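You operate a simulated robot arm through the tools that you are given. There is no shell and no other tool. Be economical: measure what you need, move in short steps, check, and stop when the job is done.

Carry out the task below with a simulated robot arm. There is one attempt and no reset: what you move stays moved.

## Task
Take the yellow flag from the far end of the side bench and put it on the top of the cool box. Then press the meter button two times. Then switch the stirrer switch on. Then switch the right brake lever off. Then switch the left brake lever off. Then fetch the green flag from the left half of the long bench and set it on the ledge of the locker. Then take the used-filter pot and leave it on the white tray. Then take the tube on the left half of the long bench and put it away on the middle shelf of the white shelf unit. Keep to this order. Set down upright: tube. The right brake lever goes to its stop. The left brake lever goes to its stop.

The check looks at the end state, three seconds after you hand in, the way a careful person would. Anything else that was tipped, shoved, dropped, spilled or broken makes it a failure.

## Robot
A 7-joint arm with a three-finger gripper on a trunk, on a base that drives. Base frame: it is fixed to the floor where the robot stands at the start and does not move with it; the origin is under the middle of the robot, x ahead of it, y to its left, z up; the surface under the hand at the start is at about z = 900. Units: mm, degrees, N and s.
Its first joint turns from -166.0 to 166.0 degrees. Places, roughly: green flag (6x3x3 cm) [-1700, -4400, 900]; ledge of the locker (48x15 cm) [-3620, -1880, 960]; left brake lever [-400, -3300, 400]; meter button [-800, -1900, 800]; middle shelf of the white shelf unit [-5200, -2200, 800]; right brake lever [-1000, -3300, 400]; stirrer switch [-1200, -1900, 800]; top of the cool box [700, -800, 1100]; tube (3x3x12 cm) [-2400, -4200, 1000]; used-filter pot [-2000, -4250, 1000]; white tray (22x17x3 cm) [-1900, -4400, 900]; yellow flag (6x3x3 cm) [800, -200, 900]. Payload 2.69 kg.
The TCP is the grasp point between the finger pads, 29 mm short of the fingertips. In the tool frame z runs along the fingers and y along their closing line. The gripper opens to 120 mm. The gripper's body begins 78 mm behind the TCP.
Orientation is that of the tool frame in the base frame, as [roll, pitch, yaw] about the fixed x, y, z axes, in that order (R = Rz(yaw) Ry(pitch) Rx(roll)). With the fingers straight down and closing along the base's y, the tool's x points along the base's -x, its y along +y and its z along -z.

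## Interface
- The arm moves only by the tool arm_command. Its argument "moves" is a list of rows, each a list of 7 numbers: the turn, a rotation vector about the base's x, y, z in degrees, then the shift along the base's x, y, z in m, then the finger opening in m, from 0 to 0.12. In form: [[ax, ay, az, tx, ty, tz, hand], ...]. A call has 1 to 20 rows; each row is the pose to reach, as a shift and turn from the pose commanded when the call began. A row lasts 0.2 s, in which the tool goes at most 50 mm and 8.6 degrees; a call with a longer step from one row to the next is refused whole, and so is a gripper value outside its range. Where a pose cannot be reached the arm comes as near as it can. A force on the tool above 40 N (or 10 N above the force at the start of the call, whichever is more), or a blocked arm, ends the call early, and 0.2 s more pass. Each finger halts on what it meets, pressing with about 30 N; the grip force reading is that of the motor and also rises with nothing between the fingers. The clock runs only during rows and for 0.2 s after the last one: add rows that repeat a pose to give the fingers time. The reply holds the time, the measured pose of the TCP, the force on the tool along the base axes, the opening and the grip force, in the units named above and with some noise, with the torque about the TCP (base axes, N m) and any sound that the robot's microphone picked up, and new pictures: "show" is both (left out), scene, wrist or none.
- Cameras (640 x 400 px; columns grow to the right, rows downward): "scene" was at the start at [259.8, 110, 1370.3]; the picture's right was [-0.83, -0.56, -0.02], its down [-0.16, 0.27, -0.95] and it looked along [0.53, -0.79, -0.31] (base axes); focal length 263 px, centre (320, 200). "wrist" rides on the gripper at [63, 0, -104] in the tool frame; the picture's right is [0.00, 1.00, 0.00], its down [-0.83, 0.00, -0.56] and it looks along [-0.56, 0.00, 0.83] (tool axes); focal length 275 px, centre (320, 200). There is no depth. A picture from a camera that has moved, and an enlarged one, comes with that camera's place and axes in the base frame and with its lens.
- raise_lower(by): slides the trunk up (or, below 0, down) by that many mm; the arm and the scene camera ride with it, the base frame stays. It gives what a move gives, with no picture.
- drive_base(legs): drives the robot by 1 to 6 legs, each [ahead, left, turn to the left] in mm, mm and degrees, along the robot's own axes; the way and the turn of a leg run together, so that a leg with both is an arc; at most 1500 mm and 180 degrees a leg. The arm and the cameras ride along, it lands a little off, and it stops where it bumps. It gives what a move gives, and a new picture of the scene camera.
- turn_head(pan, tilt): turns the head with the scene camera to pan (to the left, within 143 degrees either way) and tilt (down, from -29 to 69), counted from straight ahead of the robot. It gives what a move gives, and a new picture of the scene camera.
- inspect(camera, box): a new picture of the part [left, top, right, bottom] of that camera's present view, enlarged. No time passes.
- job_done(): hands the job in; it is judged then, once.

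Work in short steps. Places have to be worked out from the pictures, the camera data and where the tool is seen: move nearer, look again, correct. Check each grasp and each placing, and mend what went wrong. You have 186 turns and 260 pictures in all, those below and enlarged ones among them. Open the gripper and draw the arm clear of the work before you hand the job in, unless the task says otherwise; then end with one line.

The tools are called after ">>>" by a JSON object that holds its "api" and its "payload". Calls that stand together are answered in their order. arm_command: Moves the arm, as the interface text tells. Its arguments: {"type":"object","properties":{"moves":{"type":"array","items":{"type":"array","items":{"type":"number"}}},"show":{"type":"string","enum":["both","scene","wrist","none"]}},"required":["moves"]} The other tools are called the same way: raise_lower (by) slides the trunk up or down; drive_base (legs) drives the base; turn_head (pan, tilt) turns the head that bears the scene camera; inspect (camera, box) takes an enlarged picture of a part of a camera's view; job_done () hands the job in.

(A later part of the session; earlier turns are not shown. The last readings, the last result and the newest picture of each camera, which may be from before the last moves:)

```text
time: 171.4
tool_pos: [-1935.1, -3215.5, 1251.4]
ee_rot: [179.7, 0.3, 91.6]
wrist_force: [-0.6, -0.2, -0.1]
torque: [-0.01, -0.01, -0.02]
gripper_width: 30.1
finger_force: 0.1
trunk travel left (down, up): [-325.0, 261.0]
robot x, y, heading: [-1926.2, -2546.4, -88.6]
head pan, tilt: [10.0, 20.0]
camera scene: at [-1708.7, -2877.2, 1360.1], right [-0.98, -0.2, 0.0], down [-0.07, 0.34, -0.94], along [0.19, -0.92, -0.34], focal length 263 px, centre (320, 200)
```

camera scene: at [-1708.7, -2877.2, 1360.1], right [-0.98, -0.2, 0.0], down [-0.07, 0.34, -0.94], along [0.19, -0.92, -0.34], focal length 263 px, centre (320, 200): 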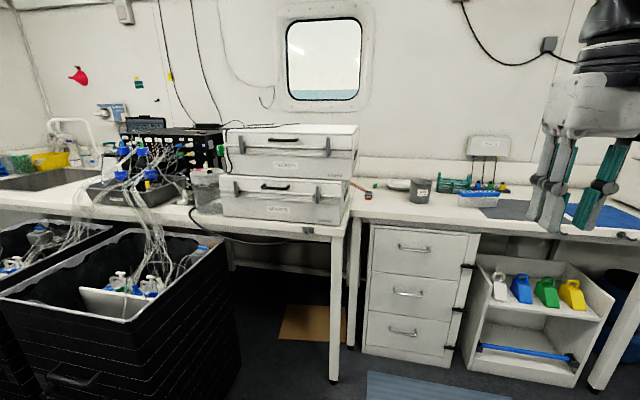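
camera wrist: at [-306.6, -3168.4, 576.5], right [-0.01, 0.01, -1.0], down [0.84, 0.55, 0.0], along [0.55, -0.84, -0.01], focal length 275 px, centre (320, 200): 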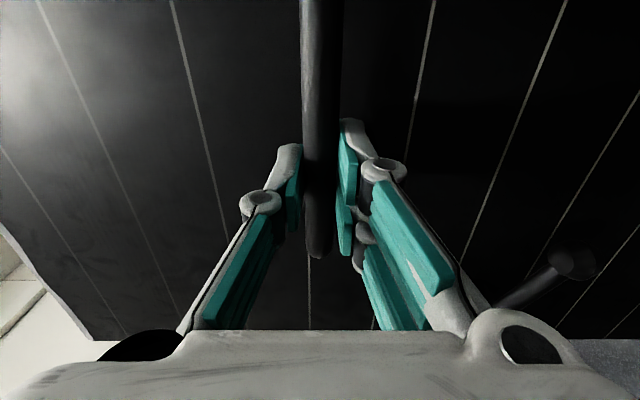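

The bench with the pot is ahead. Zoom in on that region.

>>> {"api": "inspect", "payload": {"camera": "scene", "box": [330, 130, 560, 250]}}

```text
2.78 times, centred on (445, 190) of scene
camera zoom: at [-1708.7, -2877.2, 1360.1], right [-0.98, -0.2, 0.0], down [-0.07, 0.34, -0.94], along [0.19, -0.92, -0.34], focal length 732 px, centre (-28, 228)
```

zoom: 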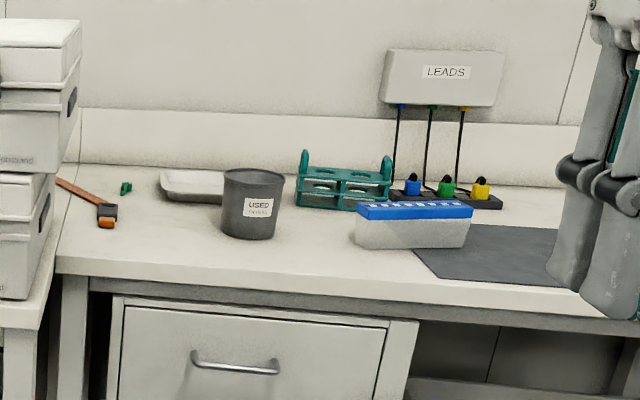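

Green flag at ≈(−1726, −4400), next to a scraper; tray at ≈(−1864, −4450), pot at ≈(−1955, −4240). Drive forward ~930 mm.

>>> {"api": "drive_base", "payload": {"legs": [[930, 0, -1.4]]}}

>>> {"api": "turn_head", "payload": {"pan": 0, "tilt": 40}}

```text
time: 176.2
tool_pos: [-1940.1, -4136.2, 1251.6]
ee_rot: [179.6, 0.2, 89.9]
wrist_force: [0.5, -0.4, -0.4]
torque: [-0.02, -0.02, 0.0]
gripper_width: 30.2
finger_force: 0.2
trunk travel left (down, up): [-325.0, 261.0]
robot x, y, heading: [-1914.7, -3467.3, -89.9]
head pan, tilt: [10.0, 20.0]
camera scene: at [-1704.3, -3804.2, 1360.1], right [-0.98, -0.17, 0.0], down [-0.06, 0.34, -0.94], along [0.16, -0.93, -0.34], focal length 263 px, centre (320, 200)
```

scene: 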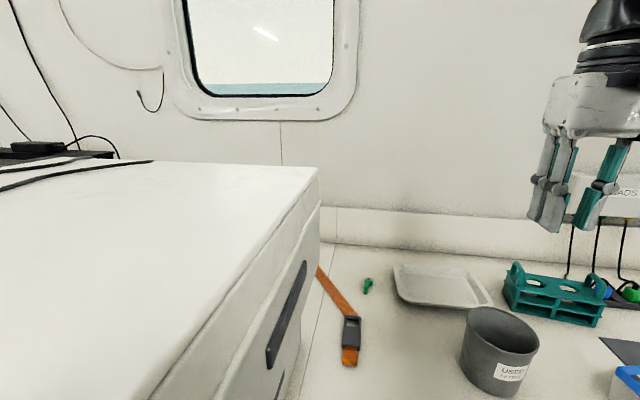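

```text
time: 177.0
tool_pos: [-1940.7, -4136.4, 1251.9]
ee_rot: [179.7, 0.2, 90.1]
wrist_force: [-0.5, -0.8, -0.3]
torque: [0.01, 0.01, 0.02]
gripper_width: 29.9
finger_force: 0.1
trunk travel left (down, up): [-325.0, 261.0]
robot x, y, heading: [-1910.4, -3469.0, -89.9]
head pan, tilt: [0.0, 40.0]
camera scene: at [-1720.4, -3797.5, 1328.7], right [-1.0, 0.0, 0.0], down [0.0, 0.64, -0.77], along [0.0, -0.77, -0.64], focal length 263 px, centre (320, 200)
```

scene: 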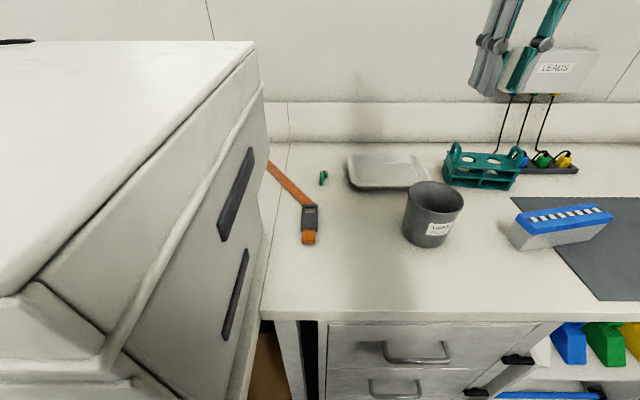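

Zoom in on the flag's orientation and its neighbours.

>>> {"api": "inspect", "payload": {"camera": "scene", "box": [290, 150, 360, 200]}}

>>> {"api": "arm_command", "payload": {"moves": [[0, 0, 0, 0.04, -0.02, 0, 0.06], [0, 0, 0, 0.08, -0.04, 0, 0.06], [0, 0, 0, 0.12, -0.06, 0, 0.06], [0, 0, 0, 0.16, -0.08, 0, 0.06], [0, 0, 0, 0.2, -0.1, -0.01, 0.06], [0, 0, 0, 0.21, -0.13, -0.03, 0.06], [0, 0, 0, 0.21, -0.16, -0.05, 0.06], [0, 0, 0, 0.21, -0.19, -0.07, 0.06], [0, 0, 0, 0.21, -0.19, -0.07, 0.06]]}}

```text
8.00 times, centred on (325, 175) of scene
camera zoom: at [-1720.4, -3797.5, 1328.7], right [-1.0, 0.0, 0.0], down [0.0, 0.64, -0.77], along [0.0, -0.77, -0.64], focal length 2106 px, centre (280, 400)
```

zoom: 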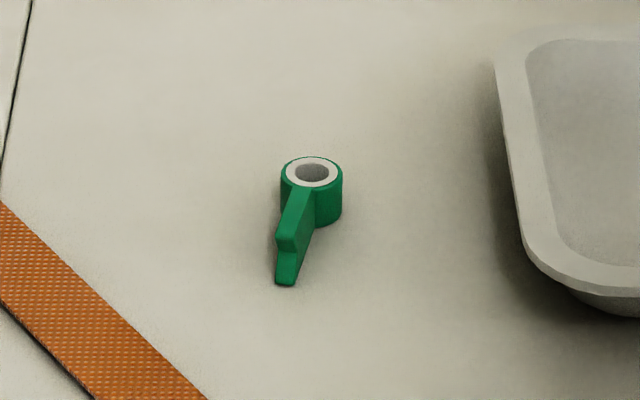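

```text
time: 179.0
tool_pos: [-1731.3, -4326.5, 1181.1]
ee_rot: [179.6, 0.2, 89.9]
wrist_force: [-0.3, -0.2, 0.2]
torque: [0.03, 0.0, -0.01]
gripper_width: 59.9
finger_force: 0.2
trunk travel left (down, up): [-325.0, 261.0]
robot x, y, heading: [-1910.5, -3466.8, -89.9]
head pan, tilt: [0.0, 40.0]
camera scene: at [-1720.4, -3797.4, 1328.7], right [-1.0, 0.0, 0.0], down [0.0, 0.64, -0.77], along [0.0, -0.77, -0.64], focal length 263 px, centre (320, 200)
camera wrist: at [-1732.3, -4262.1, 1285.7], right [1.0, 0.01, 0.01], down [0.0, -0.83, 0.56], along [0.01, -0.56, -0.83], focal length 275 px, centre (320, 200)
```

scene: 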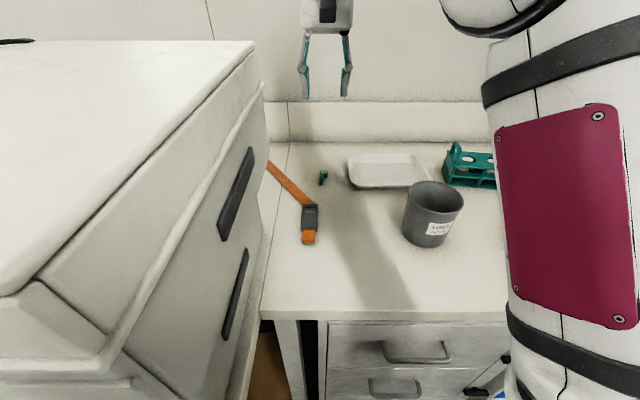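
wrist: 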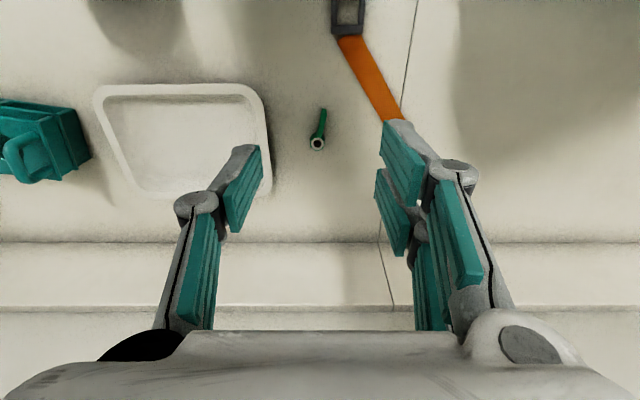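

Ring at ≈(−1731, −4408), plate centre ≈(−1727, −4386), pointing 9° off. Move over it, yaw −9°, descend to z≈1000.

>>> {"api": "arm_command", "payload": {"moves": [[0, 0, -3, 0.001, -0.02, -0.03, 0.06], [0, 0, -6, 0.002, -0.04, -0.06, 0.06], [0, 0, -9, 0.004, -0.0595, -0.09, 0.06], [0, 0, -9, 0.004, -0.0595, -0.13, 0.06], [0, 0, -9, 0.004, -0.0595, -0.17, 0.06], [0, 0, -9, 0.004, -0.0595, -0.181, 0.06], [0, 0, -9, 0.004, -0.0595, -0.181, 0.06]], "show": "wrist"}}

```text
time: 180.6
tool_pos: [-1725.4, -4384.9, 999.2]
ee_rot: [179.6, 0.2, 81.0]
wrist_force: [-0.3, 0.7, 0.8]
torque: [-0.01, 0.03, 0.01]
gripper_width: 59.8
finger_force: 0.1
trunk travel left (down, up): [-325.0, 261.0]
robot x, y, heading: [-1913.1, -3470.1, -90.1]
head pan, tilt: [0.0, 40.0]
camera wrist: at [-1717.2, -4321.4, 1103.9], right [0.99, -0.15, 0.01], down [-0.13, -0.82, 0.56], along [-0.08, -0.55, -0.83], focal length 275 px, centre (320, 200)
```

wrist: 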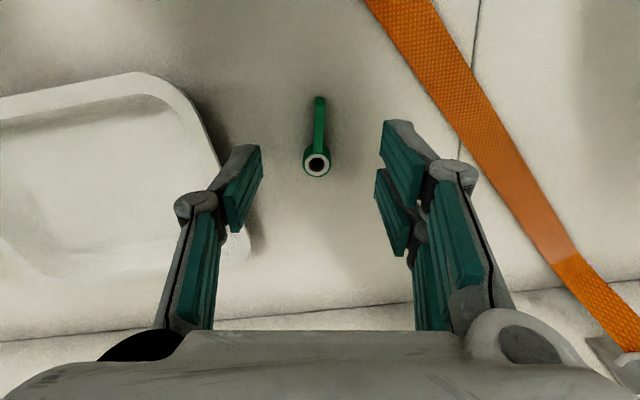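

Aligned. Descend to z≈933 and grip.

>>> {"api": "arm_command", "payload": {"moves": [[0, 0, 0, -0.001, 0.001, -0.04, 0.06], [0, 0, 0, -0.001, 0.001, -0.06, 0.06], [0, 0, 0, -0.001, 0.001, -0.066, 0.06], [0, 0, 0, -0.001, 0.001, -0.066, 0.03], [0, 0, 0, -0.001, 0.001, -0.066, 0], [0, 0, 0, -0.001, 0.001, -0.066, 0], [0, 0, 0, -0.001, 0.001, -0.066, 0]], "show": "wrist"}}

>>> {"api": "arm_command", "payload": {"moves": [[0, 0, 0, 0, 0, 0.04, 0], [0, 0, 0, 0, 0, 0.085, 0], [0, 0, 0, 0, 0, 0.13, 0], [0, 0, 0, 0, 0, 0.175, 0], [0, 0, 0, 0, 0, 0.22, 0], [0, 0, 0, 0, 0.01, 0.26, 0], [0, 0, 0, 0, 0.03, 0.3, 0], [0, 0, 0, 0, 0.07, 0.31, 0], [0, 0, 0, -0.01, 0.11, 0.32, 0], [0, 0, 0, -0.02, 0.15, 0.32, 0], [0, 0, 0, -0.03, 0.19, 0.32, 0]], "show": "wrist"}}

```text
time: 182.2
tool_pos: [-1727.3, -4383.4, 934.6]
ee_rot: [179.7, 0.3, 81.0]
wrist_force: [0.5, -0.4, -0.4]
torque: [0.0, -0.03, 0.02]
gripper_width: 6.1
finger_force: 30.1
trunk travel left (down, up): [-325.0, 261.0]
robot x, y, heading: [-1914.6, -3466.5, -89.8]
head pan, tilt: [0.0, 40.0]
camera wrist: at [-1718.4, -4320.0, 1038.5], right [0.99, -0.15, 0.01], down [-0.13, -0.82, 0.56], along [-0.08, -0.55, -0.83], focal length 275 px, centre (320, 200)
```

wrist: 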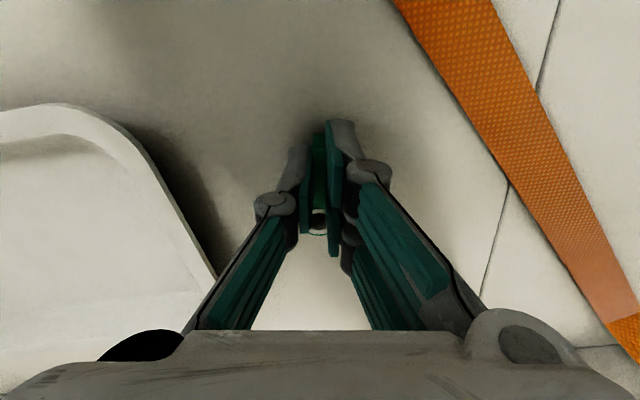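

```text
time: 184.6
tool_pos: [-1757.8, -4194.0, 1253.6]
ee_rot: [179.6, 0.1, 81.0]
wrist_force: [0.1, 0.2, -0.8]
torque: [0.08, 0.03, 0.02]
gripper_width: 5.9
finger_force: 30.4
trunk travel left (down, up): [-325.0, 261.0]
robot x, y, heading: [-1912.6, -3471.9, -89.8]
head pan, tilt: [0.0, 40.0]
camera wrist: at [-1749.6, -4131.0, 1358.2], right [0.99, -0.15, 0.01], down [-0.13, -0.82, 0.56], along [-0.08, -0.55, -0.83], focal length 275 px, centre (320, 200)
```

wrist: 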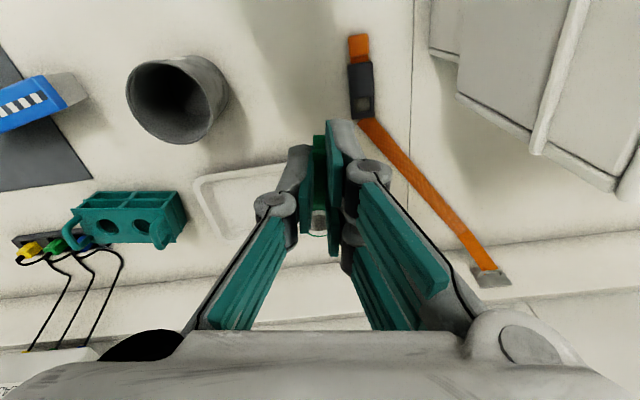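

Green flag held. Back away from the bench and look toward the locker.

>>> {"api": "drive_base", "payload": {"legs": [[-800, 0, 0]]}}

>>> {"api": "turn_head", "payload": {"pan": -115, "tilt": 20}}

```text
time: 188.9
tool_pos: [-1759.7, -3394.9, 1255.3]
ee_rot: [179.6, 0.2, 81.0]
wrist_force: [-0.5, -0.3, 0.1]
torque: [-0.02, -0.01, 0.04]
gripper_width: 6.0
finger_force: 30.4
trunk travel left (down, up): [-325.0, 261.0]
robot x, y, heading: [-1912.1, -2666.2, -90.1]
head pan, tilt: [0.0, 40.0]
camera scene: at [-1721.0, -2997.1, 1328.6], right [-1.0, 0.0, 0.0], down [0.0, 0.64, -0.77], along [0.0, -0.77, -0.64], focal length 263 px, centre (320, 200)
```

scene: 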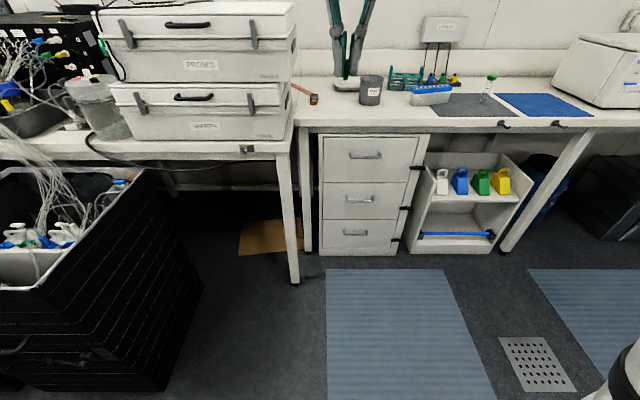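

```text
time: 190.8
tool_pos: [-1759.4, -3395.1, 1254.2]
ee_rot: [179.6, 0.2, 80.9]
wrist_force: [0.8, 0.1, -0.5]
torque: [-0.01, 0.0, -0.03]
gripper_width: 5.9
finger_force: 30.2
trunk travel left (down, up): [-325.0, 261.0]
robot x, y, heading: [-1912.5, -2669.6, -89.9]
head pan, tilt: [-115.0, 20.0]
camera scene: at [-1805.2, -2872.7, 1360.1], right [0.42, 0.91, 0.0], down [0.31, -0.14, -0.94], along [-0.85, 0.4, -0.34], focal length 263 px, centre (320, 200)
```

scene: 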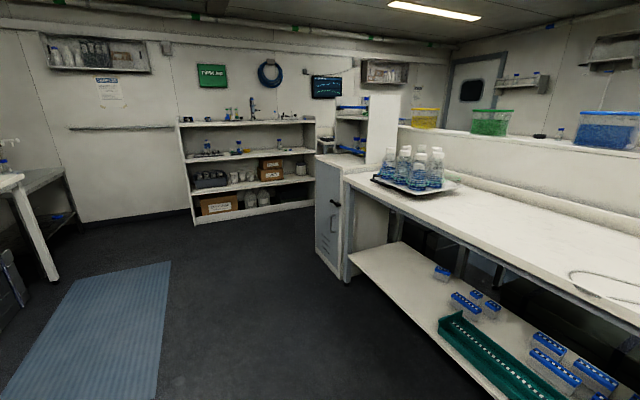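

Zoom in on the locker and shelf unit.

>>> {"api": "inspect", "payload": {"camera": "scene", "box": [290, 80, 410, 290]}}

>>> {"api": "inspect", "payload": {"camera": "scene", "box": [170, 90, 330, 220]}}

```text
1.90 times, centred on (350, 185) of scene
camera zoom: at [-1805.2, -2872.7, 1360.1], right [0.42, 0.91, 0.0], down [0.31, -0.14, -0.94], along [-0.85, 0.4, -0.34], focal length 501 px, centre (263, 229)
```

zoom: 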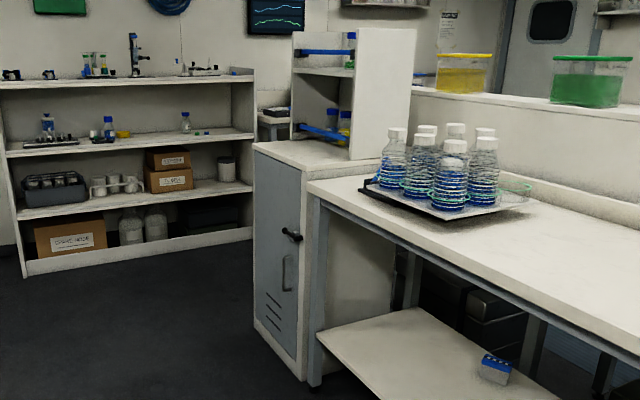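

```text
3.08 times, centred on (250, 155) of scene
camera zoom: at [-1805.2, -2872.7, 1360.1], right [0.42, 0.91, 0.0], down [0.31, -0.14, -0.94], along [-0.85, 0.4, -0.34], focal length 810 px, centre (535, 338)
```

zoom: 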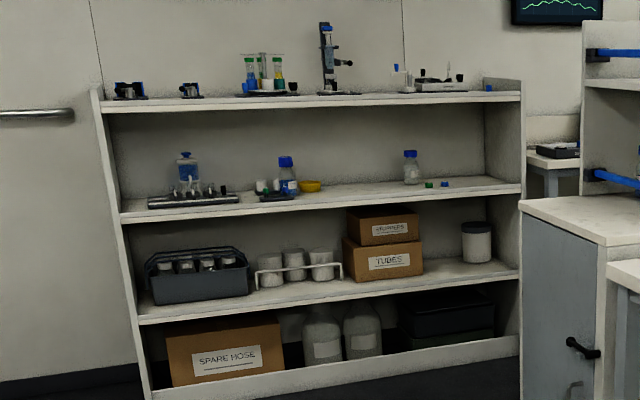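

Locker ledge: x −3840…−3370, y −1955…−1805, z 960, facing −y. Turn to face +y and slide left toward it.

>>> {"api": "drive_base", "payload": {"legs": [[80, 0, 0], [0, 0, -90], [0, 0, -90], [0, 900, 0]]}}

>>> {"api": "turn_head", "payload": {"pan": 40, "tilt": 20}}

```text
time: 203.8
tool_pos: [-2973.8, -2055.9, 1256.7]
ee_rot: [179.6, 0.2, -96.9]
wrist_force: [1.4, -0.4, -0.4]
torque: [0.0, -0.03, 0.0]
gripper_width: 5.8
finger_force: 29.8
trunk travel left (down, up): [-325.0, 261.0]
robot x, y, heading: [-2793.2, -2772.0, 92.4]
head pan, tilt: [-115.0, 20.0]
camera scene: at [-2904.8, -2574.5, 1360.1], right [-0.39, -0.92, 0.0], down [-0.32, 0.13, -0.94], along [0.87, -0.36, -0.34], focal length 263 px, centre (320, 200)
```

scene: 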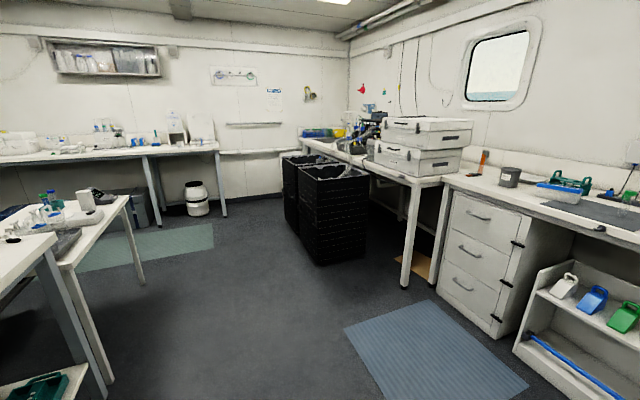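

```text
time: 206.2
tool_pos: [-2974.6, -2056.3, 1254.8]
ee_rot: [179.6, 0.2, -97.0]
wrist_force: [0.4, -0.2, -0.2]
torque: [0.01, -0.01, 0.01]
gripper_width: 6.0
finger_force: 30.1
trunk travel left (down, up): [-325.0, 261.0]
robot x, y, heading: [-2794.5, -2775.8, 92.2]
head pan, tilt: [40.0, 20.0]
camera scene: at [-3053.1, -2469.4, 1360.1], right [0.74, 0.67, 0.0], down [0.23, -0.25, -0.94], along [-0.63, 0.7, -0.34], focal length 263 px, centre (320, 200)
```

scene: 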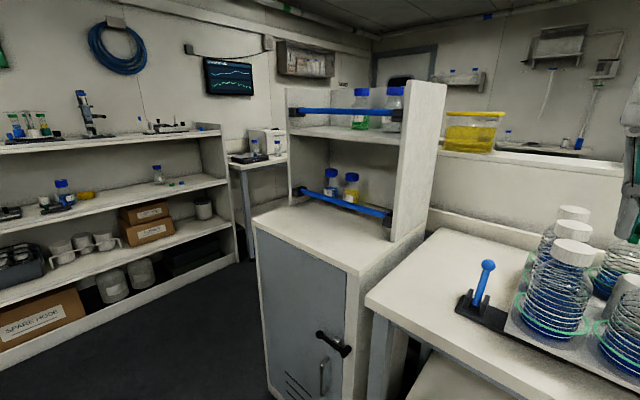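

Slide left 700 more and straighten, then view the ledge.

>>> {"api": "drive_base", "payload": {"legs": [[0, 700, -2.2]]}}

>>> {"api": "turn_head", "payload": {"pan": 5, "tilt": 30}}

```text
time: 210.0
tool_pos: [-3643.1, -2059.3, 1255.4]
ee_rot: [179.6, 0.2, -99.5]
wrist_force: [-0.8, 0.5, 0.2]
torque: [-0.01, -0.02, 0.0]
gripper_width: 5.9
finger_force: 30.0
trunk travel left (down, up): [-325.0, 261.0]
robot x, y, heading: [-3496.2, -2788.5, 89.5]
head pan, tilt: [40.0, 20.0]
camera scene: at [-3741.9, -2468.4, 1360.1], right [0.77, 0.64, 0.0], down [0.22, -0.26, -0.94], along [-0.6, 0.72, -0.34], focal length 263 px, centre (320, 200)
```

scene: 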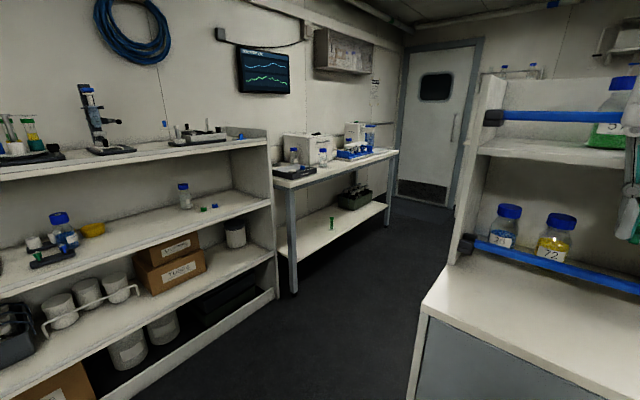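

```text
time: 211.0
tool_pos: [-3642.4, -2059.0, 1255.3]
ee_rot: [179.7, 0.1, -99.5]
wrist_force: [-0.2, -0.8, 0.2]
torque: [-0.01, 0.01, 0.01]
gripper_width: 5.7
finger_force: 29.9
trunk travel left (down, up): [-325.0, 261.0]
robot x, y, heading: [-3494.0, -2790.9, 89.5]
head pan, tilt: [5.0, 30.0]
camera scene: at [-3689.8, -2450.1, 1344.0], right [1.0, 0.08, 0.0], down [0.04, -0.5, -0.87], along [-0.07, 0.86, -0.5], focal length 263 px, centre (320, 200)
```

scene: 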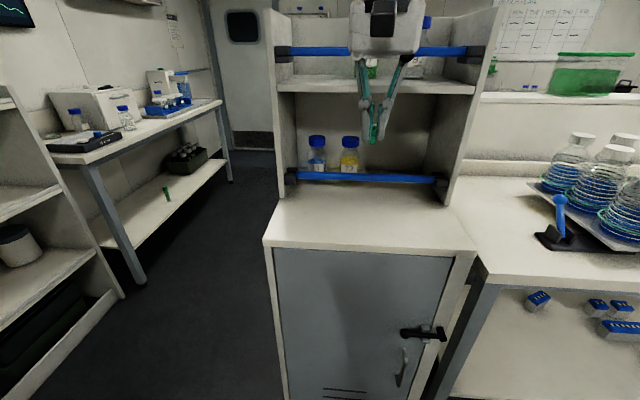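

Ledge front edge ≈ y −1975, hutch front ≈ −1780. Target TCP (−3622, −1895). I approach to z≈1020 and check.

>>> {"api": "arm_command", "payload": {"moves": [[0, 0, 0, 0.01, 0.03, -0.03, 0], [0, 0, 0, 0.02, 0.06, -0.06, 0], [0, 0, 0, 0.021, 0.08, -0.1, 0], [0, 0, 0, 0.021, 0.1, -0.14, 0], [0, 0, 0, 0.021, 0.13, -0.175, 0], [0, 0, 0, 0.021, 0.15, -0.21, 0], [0, 0, 0, 0.021, 0.162, -0.232, 0], [0, 0, 0, 0.021, 0.162, -0.232, 0]]}}

```text
time: 212.8
tool_pos: [-3621.0, -1896.8, 1022.7]
ee_rot: [179.6, 0.2, -99.5]
wrist_force: [0.2, -0.4, -1.0]
torque: [-0.01, -0.03, 0.01]
gripper_width: 6.1
finger_force: 29.7
trunk travel left (down, up): [-325.0, 261.0]
robot x, y, heading: [-3494.6, -2787.1, 89.6]
head pan, tilt: [5.0, 30.0]
camera scene: at [-3689.7, -2450.1, 1344.0], right [1.0, 0.08, 0.0], down [0.04, -0.5, -0.87], along [-0.07, 0.86, -0.5], focal length 263 px, centre (320, 200)
camera wrist: at [-3631.5, -1959.1, 1126.2], right [-0.99, 0.16, 0.01], down [0.14, 0.82, 0.56], along [0.08, 0.55, -0.83], focal length 275 px, centre (320, 200)
```

scene: 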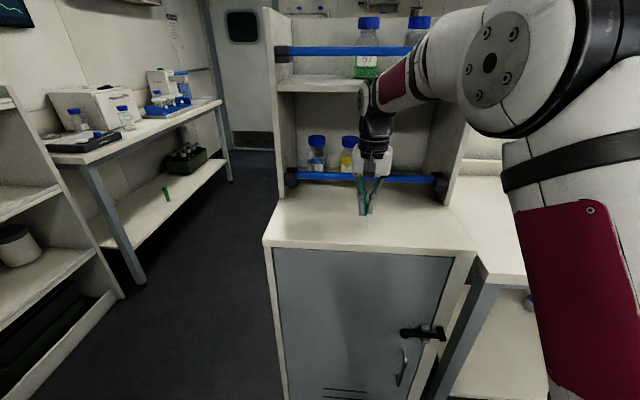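
wrist: 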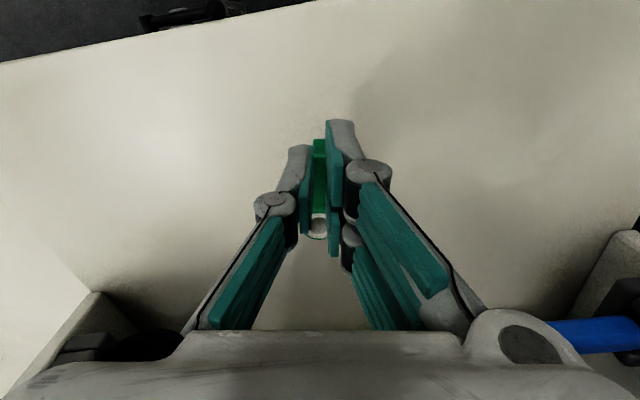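

Good location within the ledge. Lower with care.

>>> {"api": "arm_command", "payload": {"moves": [[0, 0, 0, 0, 0, -0.01, 0], [0, 0, 0, 0, 0, -0.02, 0], [0, 0, 0, 0, 0, -0.025, 0], [0, 0, 0, 0, 0, -0.025, 0]], "show": "none"}}

>>> {"api": "arm_command", "payload": {"moves": [[0, 0, 0, 0, 0, -0.003, 0], [0, 0, 0, 0, 0, -0.004, 0], [0, 0, 0, 0, 0, -0.004, 0]], "show": "none"}}

```text
time: 213.8
tool_pos: [-3622.0, -1897.1, 997.9]
ee_rot: [179.7, 0.2, -99.5]
wrist_force: [-0.7, -1.1, 1.0]
torque: [-0.04, -0.01, -0.02]
gripper_width: 6.0
finger_force: 29.7
trunk travel left (down, up): [-325.0, 261.0]
robot x, y, heading: [-3493.0, -2785.3, 89.6]
head pan, tilt: [5.0, 30.0]
```

```text
time: 214.6
tool_pos: [-3620.4, -1896.9, 993.2]
ee_rot: [179.7, 0.3, -99.6]
wrist_force: [0.0, 0.1, -0.1]
torque: [0.02, -0.06, -0.02]
gripper_width: 6.1
finger_force: 29.9
trunk travel left (down, up): [-325.0, 261.0]
robot x, y, heading: [-3493.9, -2786.8, 89.8]
head pan, tilt: [5.0, 30.0]
```

>>> {"api": "arm_command", "payload": {"moves": [[0, 0, 0, 0, 0, -0.002, 0], [0, 0, 0, 0, 0, -0.003, 0], [0, 0, 0, 0, 0, -0.003, 0]], "show": "none"}}

```text
time: 215.4
tool_pos: [-3621.4, -1897.7, 991.2]
ee_rot: [179.6, 0.2, -99.5]
wrist_force: [0.3, 0.8, 0.7]
torque: [0.0, -0.03, 0.0]
gripper_width: 5.9
finger_force: 30.3
trunk travel left (down, up): [-325.0, 261.0]
robot x, y, heading: [-3497.0, -2786.0, 89.7]
head pan, tilt: [5.0, 30.0]
```

No contact yet; two more small steps.

>>> {"api": "arm_command", "payload": {"moves": [[0, 0, 0, 0, 0, -0.002, 0], [0, 0, 0, 0, 0, -0.004, 0], [0, 0, 0, 0, 0, -0.004, 0]], "show": "none"}}

>>> {"api": "inspect", "payload": {"camera": "scene", "box": [310, 150, 430, 250]}}

```text
time: 216.2
tool_pos: [-3622.0, -1897.9, 987.4]
ee_rot: [179.7, 0.2, -99.4]
wrist_force: [0.9, -0.3, 0.1]
torque: [0.01, 0.03, -0.02]
gripper_width: 5.9
finger_force: 29.8
trunk travel left (down, up): [-325.0, 261.0]
robot x, y, heading: [-3492.3, -2785.5, 89.4]
head pan, tilt: [5.0, 30.0]
```

```text
4.00 times, centred on (370, 200) of scene
camera zoom: at [-3689.7, -2450.1, 1344.0], right [1.0, 0.08, 0.0], down [0.04, -0.5, -0.87], along [-0.07, 0.86, -0.5], focal length 1053 px, centre (120, 200)
```

zoom: 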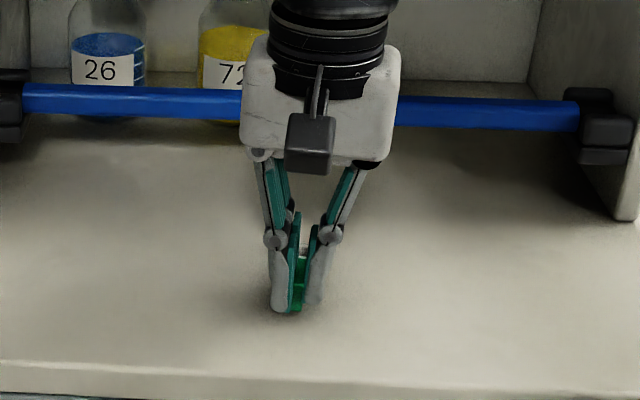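

>>> {"api": "arm_command", "payload": {"moves": [[0, 0, 0, 0, 0, -0.002, 0], [0, 0, 0, 0, 0, -0.004, 0], [0, 0, 0, 0, 0, -0.004, 0]], "show": "none"}}

```text
time: 217.0
tool_pos: [-3621.5, -1896.8, 983.4]
ee_rot: [179.7, 0.2, -99.5]
wrist_force: [-0.3, 0.4, 1.3]
torque: [0.07, 0.0, 0.01]
gripper_width: 6.0
finger_force: 30.2
trunk travel left (down, up): [-325.0, 261.0]
robot x, y, heading: [-3493.5, -2788.3, 89.8]
head pan, tilt: [5.0, 30.0]
```

Possibly the first touch; go 2–4 mm more.

>>> {"api": "arm_command", "payload": {"moves": [[0, 0, 0, 0, 0, -0.002, 0], [0, 0, 0, 0, 0, -0.003, 0], [0, 0, 0, 0, 0, -0.003, 0]], "show": "wrist"}}

```text
time: 217.8
tool_pos: [-3623.1, -1897.3, 982.0]
ee_rot: [179.5, 0.4, -99.5]
wrist_force: [-0.1, -2.6, 20.4]
torque: [0.53, -0.09, -0.01]
gripper_width: 5.9
finger_force: 30.3
trunk travel left (down, up): [-325.0, 261.0]
robot x, y, heading: [-3496.8, -2786.7, 89.6]
head pan, tilt: [5.0, 30.0]
camera wrist: at [-3631.8, -1959.7, 1086.2], right [-0.99, 0.16, 0.01], down [0.14, 0.82, 0.56], along [0.08, 0.56, -0.83], focal length 275 px, centre (320, 200)
```

wrist: 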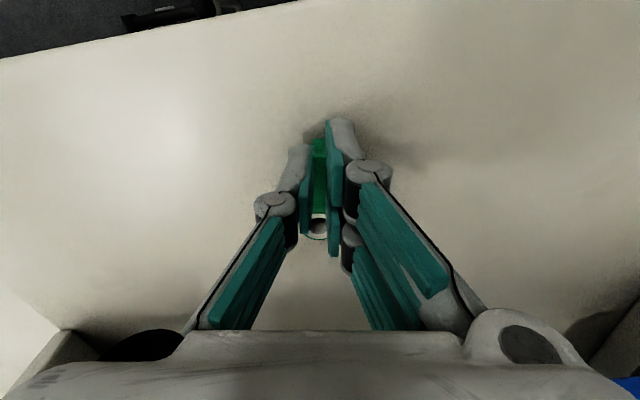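

Contact (20 N) at TCP z 982. Release and rise, then check.

>>> {"api": "arm_command", "payload": {"moves": [[0, 0, 0, 0, 0, 0.002, 0.015], [0, 0, 0, 0, 0, 0.002, 0.04], [0, 0, 0, 0, 0, 0.002, 0.05], [0, 0, 0, 0, 0, 0.03, 0.05], [0, 0, 0, 0, 0, 0.07, 0.05], [0, 0, 0, 0, -0.02, 0.11, 0.05], [0, 0, 0, 0, -0.05, 0.14, 0.05], [0, 0, 0, 0, -0.08, 0.18, 0.05], [0, 0, 0, 0, -0.11, 0.22, 0.05], [0, 0, 0, 0, -0.14, 0.25, 0.05], [0, 0, 0, 0.02, -0.16, 0.27, 0.05]]}}

>>> {"api": "inspect", "payload": {"camera": "scene", "box": [310, 150, 430, 250]}}

```text
time: 220.2
tool_pos: [-3601.9, -2055.3, 1249.7]
ee_rot: [179.7, 0.1, -99.6]
wrist_force: [-0.2, 0.6, -1.5]
torque: [-0.03, -0.01, 0.02]
gripper_width: 50.3
finger_force: 0.1
trunk travel left (down, up): [-325.0, 261.0]
robot x, y, heading: [-3496.1, -2785.2, 89.6]
head pan, tilt: [5.0, 30.0]
camera scene: at [-3690.0, -2449.8, 1343.9], right [1.0, 0.08, 0.0], down [0.04, -0.5, -0.87], along [-0.07, 0.86, -0.5], focal length 263 px, centre (320, 200)
camera wrist: at [-3611.9, -2116.5, 1353.9], right [-0.99, 0.16, 0.01], down [0.14, 0.82, 0.56], along [0.08, 0.55, -0.83], focal length 275 px, centre (320, 200)
```

scene: 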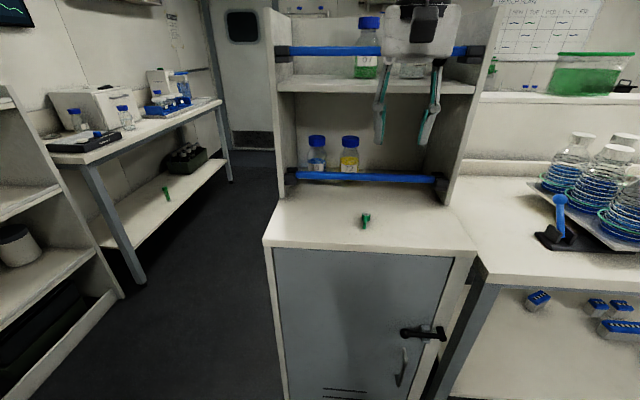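
wrist: 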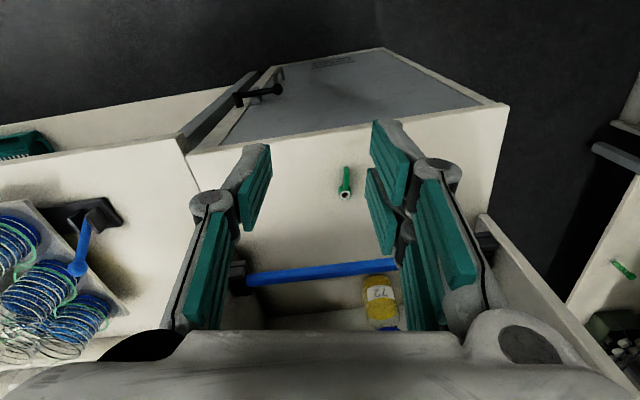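

```text
4.00 times, centred on (370, 200) of scene
camera zoom: at [-3690.0, -2449.8, 1343.9], right [1.0, 0.08, 0.0], down [0.04, -0.5, -0.87], along [-0.07, 0.86, -0.5], focal length 1053 px, centre (120, 200)
```

zoom: 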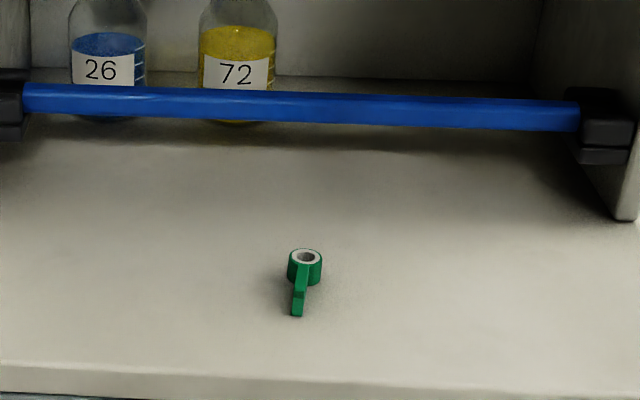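

Green flag stands on the ledge. Now go back to the bench for the pot.

>>> {"api": "drive_base", "payload": {"legs": [[0, -780, 0], [0, -780, 0], [0, 0, -90], [0, 0, -89.6], [600, 0, 0]]}}

>>> {"api": "turn_head", "payload": {"pan": -5, "tilt": 35}}

```text
time: 238.8
tool_pos: [-1843.3, -4138.7, 1251.0]
ee_rot: [179.6, 0.2, 81.0]
wrist_force: [-0.5, -0.4, 0.1]
torque: [0.02, 0.02, 0.01]
gripper_width: 50.0
finger_force: 0.2
trunk travel left (down, up): [-325.0, 261.0]
robot x, y, heading: [-1955.5, -3407.7, -89.9]
head pan, tilt: [5.0, 30.0]
camera scene: at [-1756.5, -3741.7, 1344.0], right [-1.0, -0.09, 0.0], down [-0.04, 0.5, -0.87], along [0.08, -0.86, -0.5], focal length 263 px, centre (320, 200)
```

scene: 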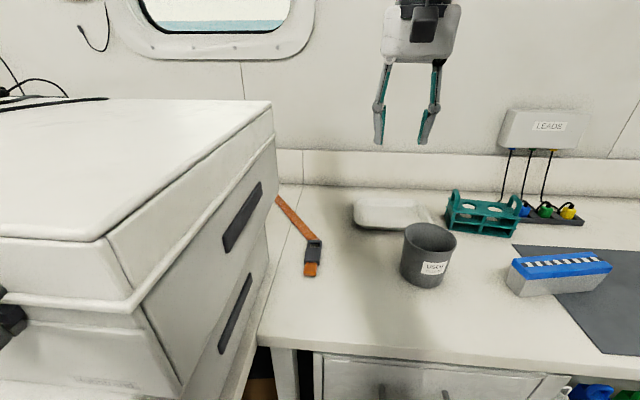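

```text
time: 239.5
tool_pos: [-1844.5, -4139.0, 1250.7]
ee_rot: [179.7, 0.2, 80.9]
wrist_force: [-0.3, 0.1, 0.4]
torque: [0.04, 0.02, 0.01]
gripper_width: 49.9
finger_force: 0.2
trunk travel left (down, up): [-325.0, 261.0]
robot x, y, heading: [-1956.1, -3409.8, -90.1]
head pan, tilt: [-5.0, 35.0]
camera scene: at [-1772.0, -3739.4, 1336.2], right [-1.0, 0.09, 0.0], down [0.05, 0.57, -0.82], along [-0.07, -0.82, -0.57], focal length 263 px, centre (320, 200)
```

scene: 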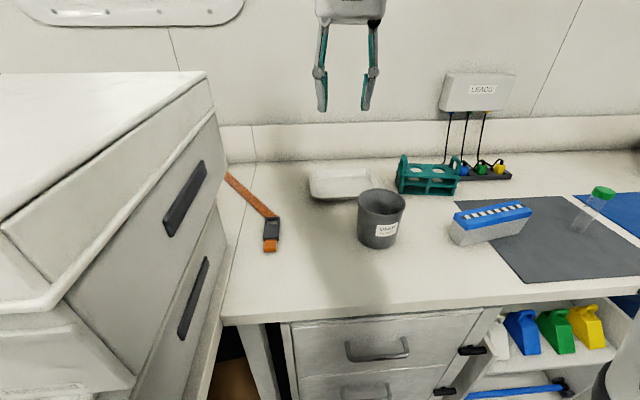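

Pot at ≈(−1953, −4218), rim about 105–110 mm wide, so the 120 mm opening just fits. Move above it and look with the wrist camera.

>>> {"api": "arm_command", "payload": {"moves": [[0, 0, 3, -0.03, -0.02, 0, 0.12], [0, 0, 6, -0.06, -0.04, -0.01, 0.12], [0, 0, 9, -0.09, -0.06, -0.02, 0.12], [0, 0, 9, -0.109, -0.079, -0.05, 0.12], [0, 0, 9, -0.109, -0.079, -0.05, 0.12]], "show": "wrist"}}

>>> {"api": "inspect", "payload": {"camera": "scene", "box": [290, 150, 450, 260]}}

```text
time: 240.7
tool_pos: [-1952.4, -4219.0, 1202.1]
ee_rot: [179.6, 0.2, 89.9]
wrist_force: [0.1, -0.3, 0.1]
torque: [-0.02, 0.02, 0.0]
gripper_width: 120.2
finger_force: 0.0
trunk travel left (down, up): [-325.0, 261.0]
robot x, y, heading: [-1955.2, -3408.6, -89.9]
head pan, tilt: [-5.0, 35.0]
camera wrist: at [-1954.9, -4154.6, 1307.5], right [1.0, 0.01, 0.01], down [0.0, -0.83, 0.56], along [0.01, -0.56, -0.83], focal length 275 px, centre (320, 200)
```

wrist: 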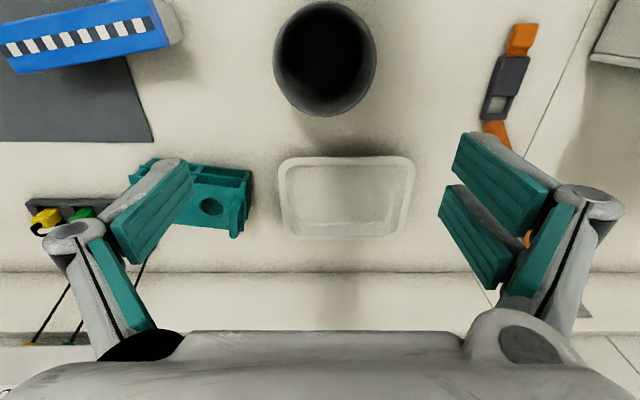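

```text
3.64 times, centred on (370, 205) of scene
camera zoom: at [-1772.0, -3739.3, 1336.2], right [-1.0, 0.09, 0.0], down [0.05, 0.57, -0.82], along [-0.07, -0.82, -0.57], focal length 957 px, centre (138, 182)
```

zoom: 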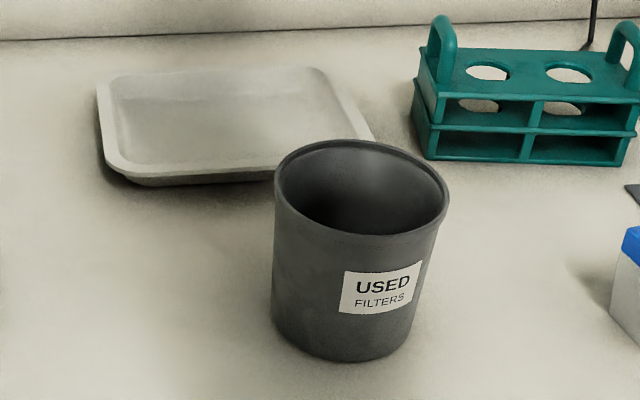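

Rim ≈100 mm dia, centre ≈(−1948, −4187, z 1012). The tray centre ≈(−1908, −4420) needs the robot ~70 mm closer; drive forward first, then go over the pot.

>>> {"api": "drive_base", "payload": {"legs": [[70, 0, 0]]}}

>>> {"api": "arm_command", "payload": {"moves": [[0, 0, 0, 0.001, 0.04, -0.01, 0.12], [0, 0, 0, 0.002, 0.08, -0.02, 0.12], [0, 0, 0, 0.003, 0.1, -0.05, 0.12], [0, 0, 0, 0.003, 0.1, -0.05, 0.12]]}}

```text
time: 241.7
tool_pos: [-1952.8, -4289.1, 1203.8]
ee_rot: [179.5, 0.2, 90.0]
wrist_force: [-0.5, -0.5, 0.0]
torque: [0.05, 0.01, -0.01]
gripper_width: 120.0
finger_force: 0.2
trunk travel left (down, up): [-325.0, 261.0]
robot x, y, heading: [-1956.2, -3481.5, -89.8]
head pan, tilt: [-5.0, 35.0]
camera scene: at [-1772.0, -3809.9, 1336.2], right [-1.0, 0.09, 0.0], down [0.05, 0.57, -0.82], along [-0.07, -0.82, -0.57], focal length 263 px, centre (320, 200)
```

scene: 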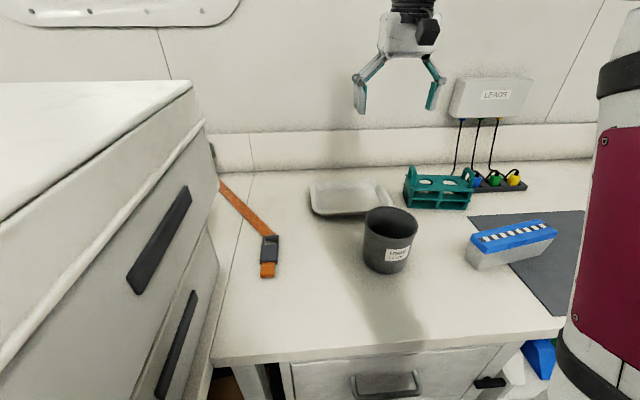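

```text
time: 242.7
tool_pos: [-1950.0, -4189.9, 1156.2]
ee_rot: [179.6, 0.2, 90.1]
wrist_force: [0.0, 0.3, 0.3]
torque: [0.0, 0.01, -0.03]
gripper_width: 119.7
finger_force: 0.2
trunk travel left (down, up): [-325.0, 261.0]
robot x, y, heading: [-1955.3, -3476.9, -90.0]
head pan, tilt: [-5.0, 35.0]
camera scene: at [-1772.0, -3810.0, 1336.2], right [-1.0, 0.09, 0.0], down [0.05, 0.57, -0.82], along [-0.07, -0.82, -0.57], focal length 263 px, centre (320, 200)
camera wrist: at [-1950.8, -4124.8, 1259.4], right [1.0, 0.0, 0.01], down [0.0, -0.83, 0.56], along [0.01, -0.56, -0.83], focal length 275 px, centre (320, 200)
```

scene: 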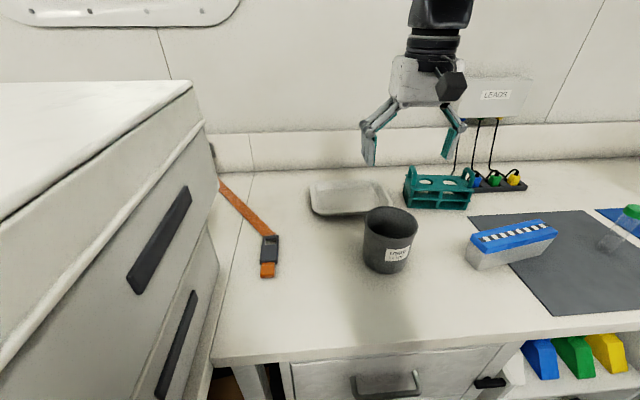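
wrist: 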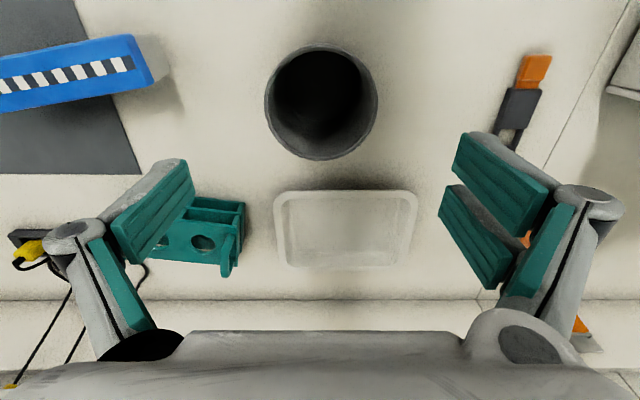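

Consistent: rim centre (−1947, −4187). Adjust and descend to just above the rim for a check.

>>> {"api": "arm_command", "payload": {"moves": [[0, 0, 0, 0.003, 0.003, -0.04, 0.12], [0, 0, 0, 0.003, 0.003, -0.08, 0.12], [0, 0, 0, 0.003, 0.003, -0.1, 0.12], [0, 0, 0, 0.003, 0.003, -0.1, 0.12]]}}

>>> {"api": "inspect", "payload": {"camera": "scene", "box": [310, 130, 470, 290]}}

```text
time: 243.7
tool_pos: [-1949.3, -4185.3, 1053.7]
ee_rot: [179.5, 0.2, 90.0]
wrist_force: [0.0, 1.2, 0.0]
torque: [0.03, 0.0, 0.02]
gripper_width: 120.1
finger_force: 0.1
trunk travel left (down, up): [-325.0, 261.0]
robot x, y, heading: [-1959.5, -3477.3, -90.1]
head pan, tilt: [-5.0, 35.0]
camera scene: at [-1772.0, -3809.9, 1336.2], right [-1.0, 0.09, 0.0], down [0.05, 0.57, -0.82], along [-0.07, -0.82, -0.57], focal length 263 px, centre (320, 200)
camera wrist: at [-1950.3, -4122.5, 1158.1], right [1.0, 0.0, 0.01], down [0.0, -0.83, 0.56], along [0.01, -0.56, -0.83], focal length 275 px, centre (320, 200)
```

scene: 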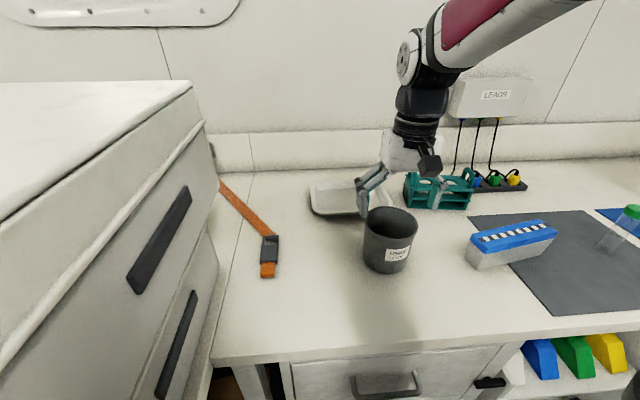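
wrist: 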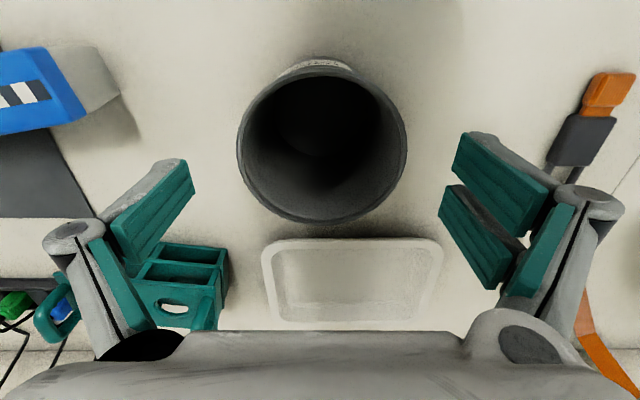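

```text
2.50 times, centred on (390, 210) of scene
camera zoom: at [-1772.0, -3809.9, 1336.2], right [-1.0, 0.09, 0.0], down [0.05, 0.57, -0.82], along [-0.07, -0.82, -0.57], focal length 658 px, centre (145, 175)
```

zoom: 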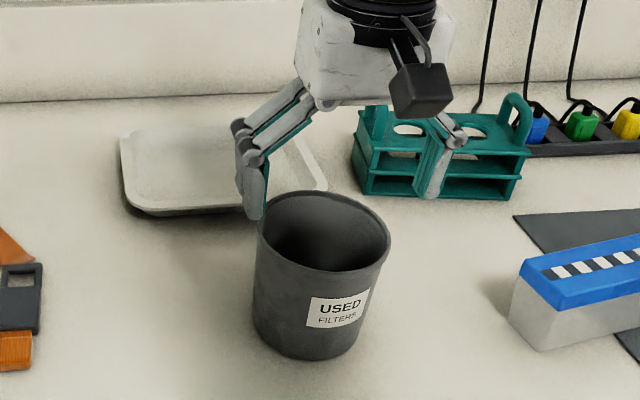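

Centred within ~2 mm. Descend to z≈962 around the pot.

>>> {"api": "arm_command", "payload": {"moves": [[0, 0, 0, 0.001, -0.002, -0.02, 0.12], [0, 0, 0, 0.001, -0.002, -0.04, 0.12], [0, 0, 0, 0.001, -0.002, -0.06, 0.12], [0, 0, 0, 0.001, -0.002, -0.08, 0.12], [0, 0, 0, 0.001, -0.002, -0.09, 0.12], [0, 0, 0, 0.001, -0.002, -0.09, 0.12]]}}

```text
time: 245.1
tool_pos: [-1946.1, -4187.6, 961.7]
ee_rot: [179.6, 0.1, 90.1]
wrist_force: [0.0, 1.4, -0.2]
torque: [0.04, 0.02, -0.01]
gripper_width: 119.9
finger_force: 0.1
trunk travel left (down, up): [-325.0, 261.0]
robot x, y, heading: [-1958.9, -3478.9, -89.9]
head pan, tilt: [-5.0, 35.0]
camera scene: at [-1772.0, -3809.9, 1336.2], right [-1.0, 0.09, 0.0], down [0.05, 0.57, -0.82], along [-0.07, -0.82, -0.57], focal length 263 px, centre (320, 200)
camera wrist: at [-1947.4, -4123.9, 1067.3], right [1.0, 0.0, 0.01], down [0.0, -0.83, 0.56], along [0.01, -0.56, -0.83], focal length 275 px, centre (320, 200)
```

scene: 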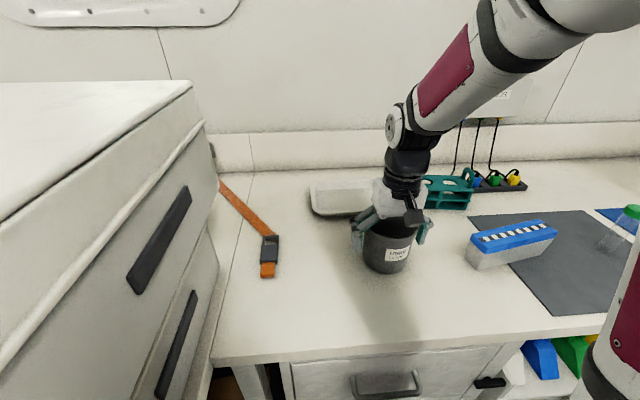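
wrist: 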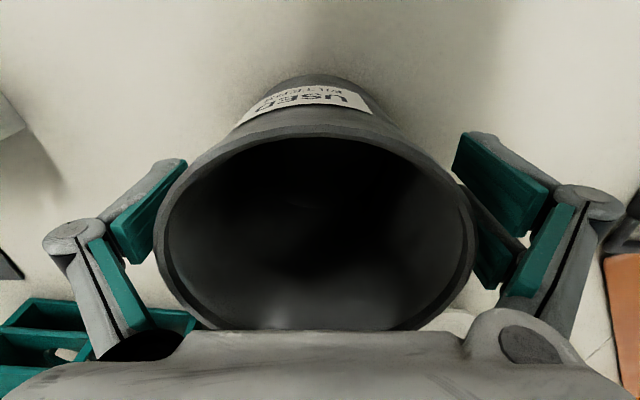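

Pot is straddled. Close the fingers.

>>> {"api": "arm_command", "payload": {"moves": [[0, 0, 0, 0, 0, 0, 0.105], [0, 0, 0, 0, 0, 0, 0.09], [0, 0, 0, 0, 0, 0, 0.075], [0, 0, 0, 0, 0, 0, 0.07], [0, 0, 0, 0, 0, 0, 0.07]], "show": "wrist"}}

>>> {"api": "arm_command", "payload": {"moves": [[0, 0, 0, 0, 0, 0.01, 0.07], [0, 0, 0, 0, 0, 0.03, 0.07], [0, 0, 0, 0, 0, 0.06, 0.07], [0, 0, 0, 0, 0, 0.09, 0.07], [0, 0, 0, 0, 0, 0.09, 0.07]]}}

```text
time: 246.3
tool_pos: [-1947.5, -4188.6, 964.7]
ee_rot: [179.7, 0.3, 89.9]
wrist_force: [-3.3, -1.3, 16.3]
torque: [-0.02, 0.38, -0.03]
gripper_width: 101.4
finger_force: 30.1
trunk travel left (down, up): [-325.0, 261.0]
robot x, y, heading: [-1954.6, -3477.2, -89.8]
head pan, tilt: [-5.0, 35.0]
camera wrist: at [-1947.7, -4123.9, 1068.2], right [1.0, 0.0, 0.01], down [0.0, -0.83, 0.56], along [0.01, -0.56, -0.83], focal length 275 px, centre (320, 200)
```

wrist: 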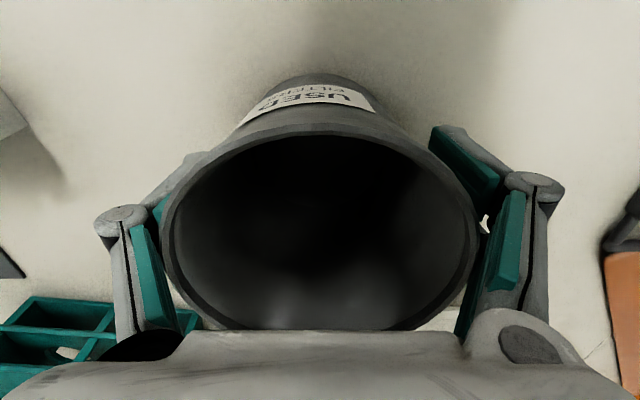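

```text
time: 247.5
tool_pos: [-1945.3, -4189.0, 1053.9]
ee_rot: [179.6, 0.1, 90.0]
wrist_force: [0.2, 0.2, -1.3]
torque: [0.0, 0.01, 0.03]
gripper_width: 101.6
finger_force: 29.8
trunk travel left (down, up): [-325.0, 261.0]
robot x, y, heading: [-1954.5, -3478.0, -89.9]
head pan, tilt: [-5.0, 35.0]
camera scene: at [-1772.0, -3810.0, 1336.2], right [-1.0, 0.09, 0.0], down [0.05, 0.57, -0.82], along [-0.07, -0.82, -0.57], focal length 263 px, centre (320, 200)
camera wrist: at [-1946.4, -4124.7, 1158.1], right [1.0, 0.0, 0.01], down [0.0, -0.83, 0.56], along [0.01, -0.56, -0.83], focal length 275 px, centre (320, 200)
```

scene: 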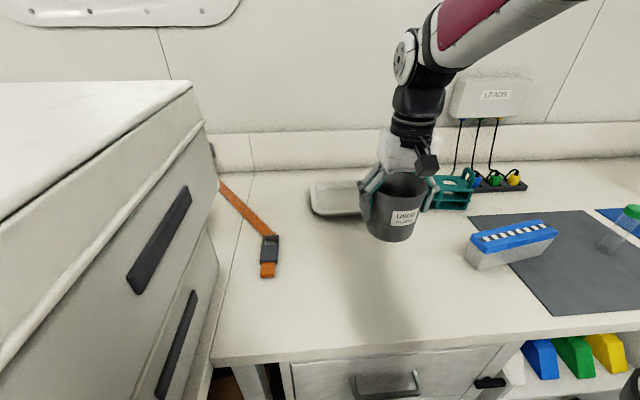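
wrist: 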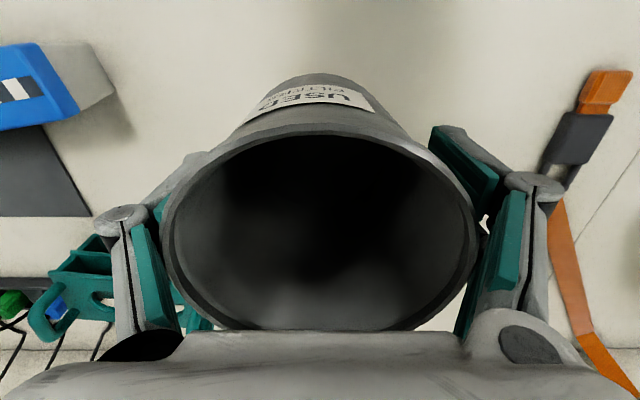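

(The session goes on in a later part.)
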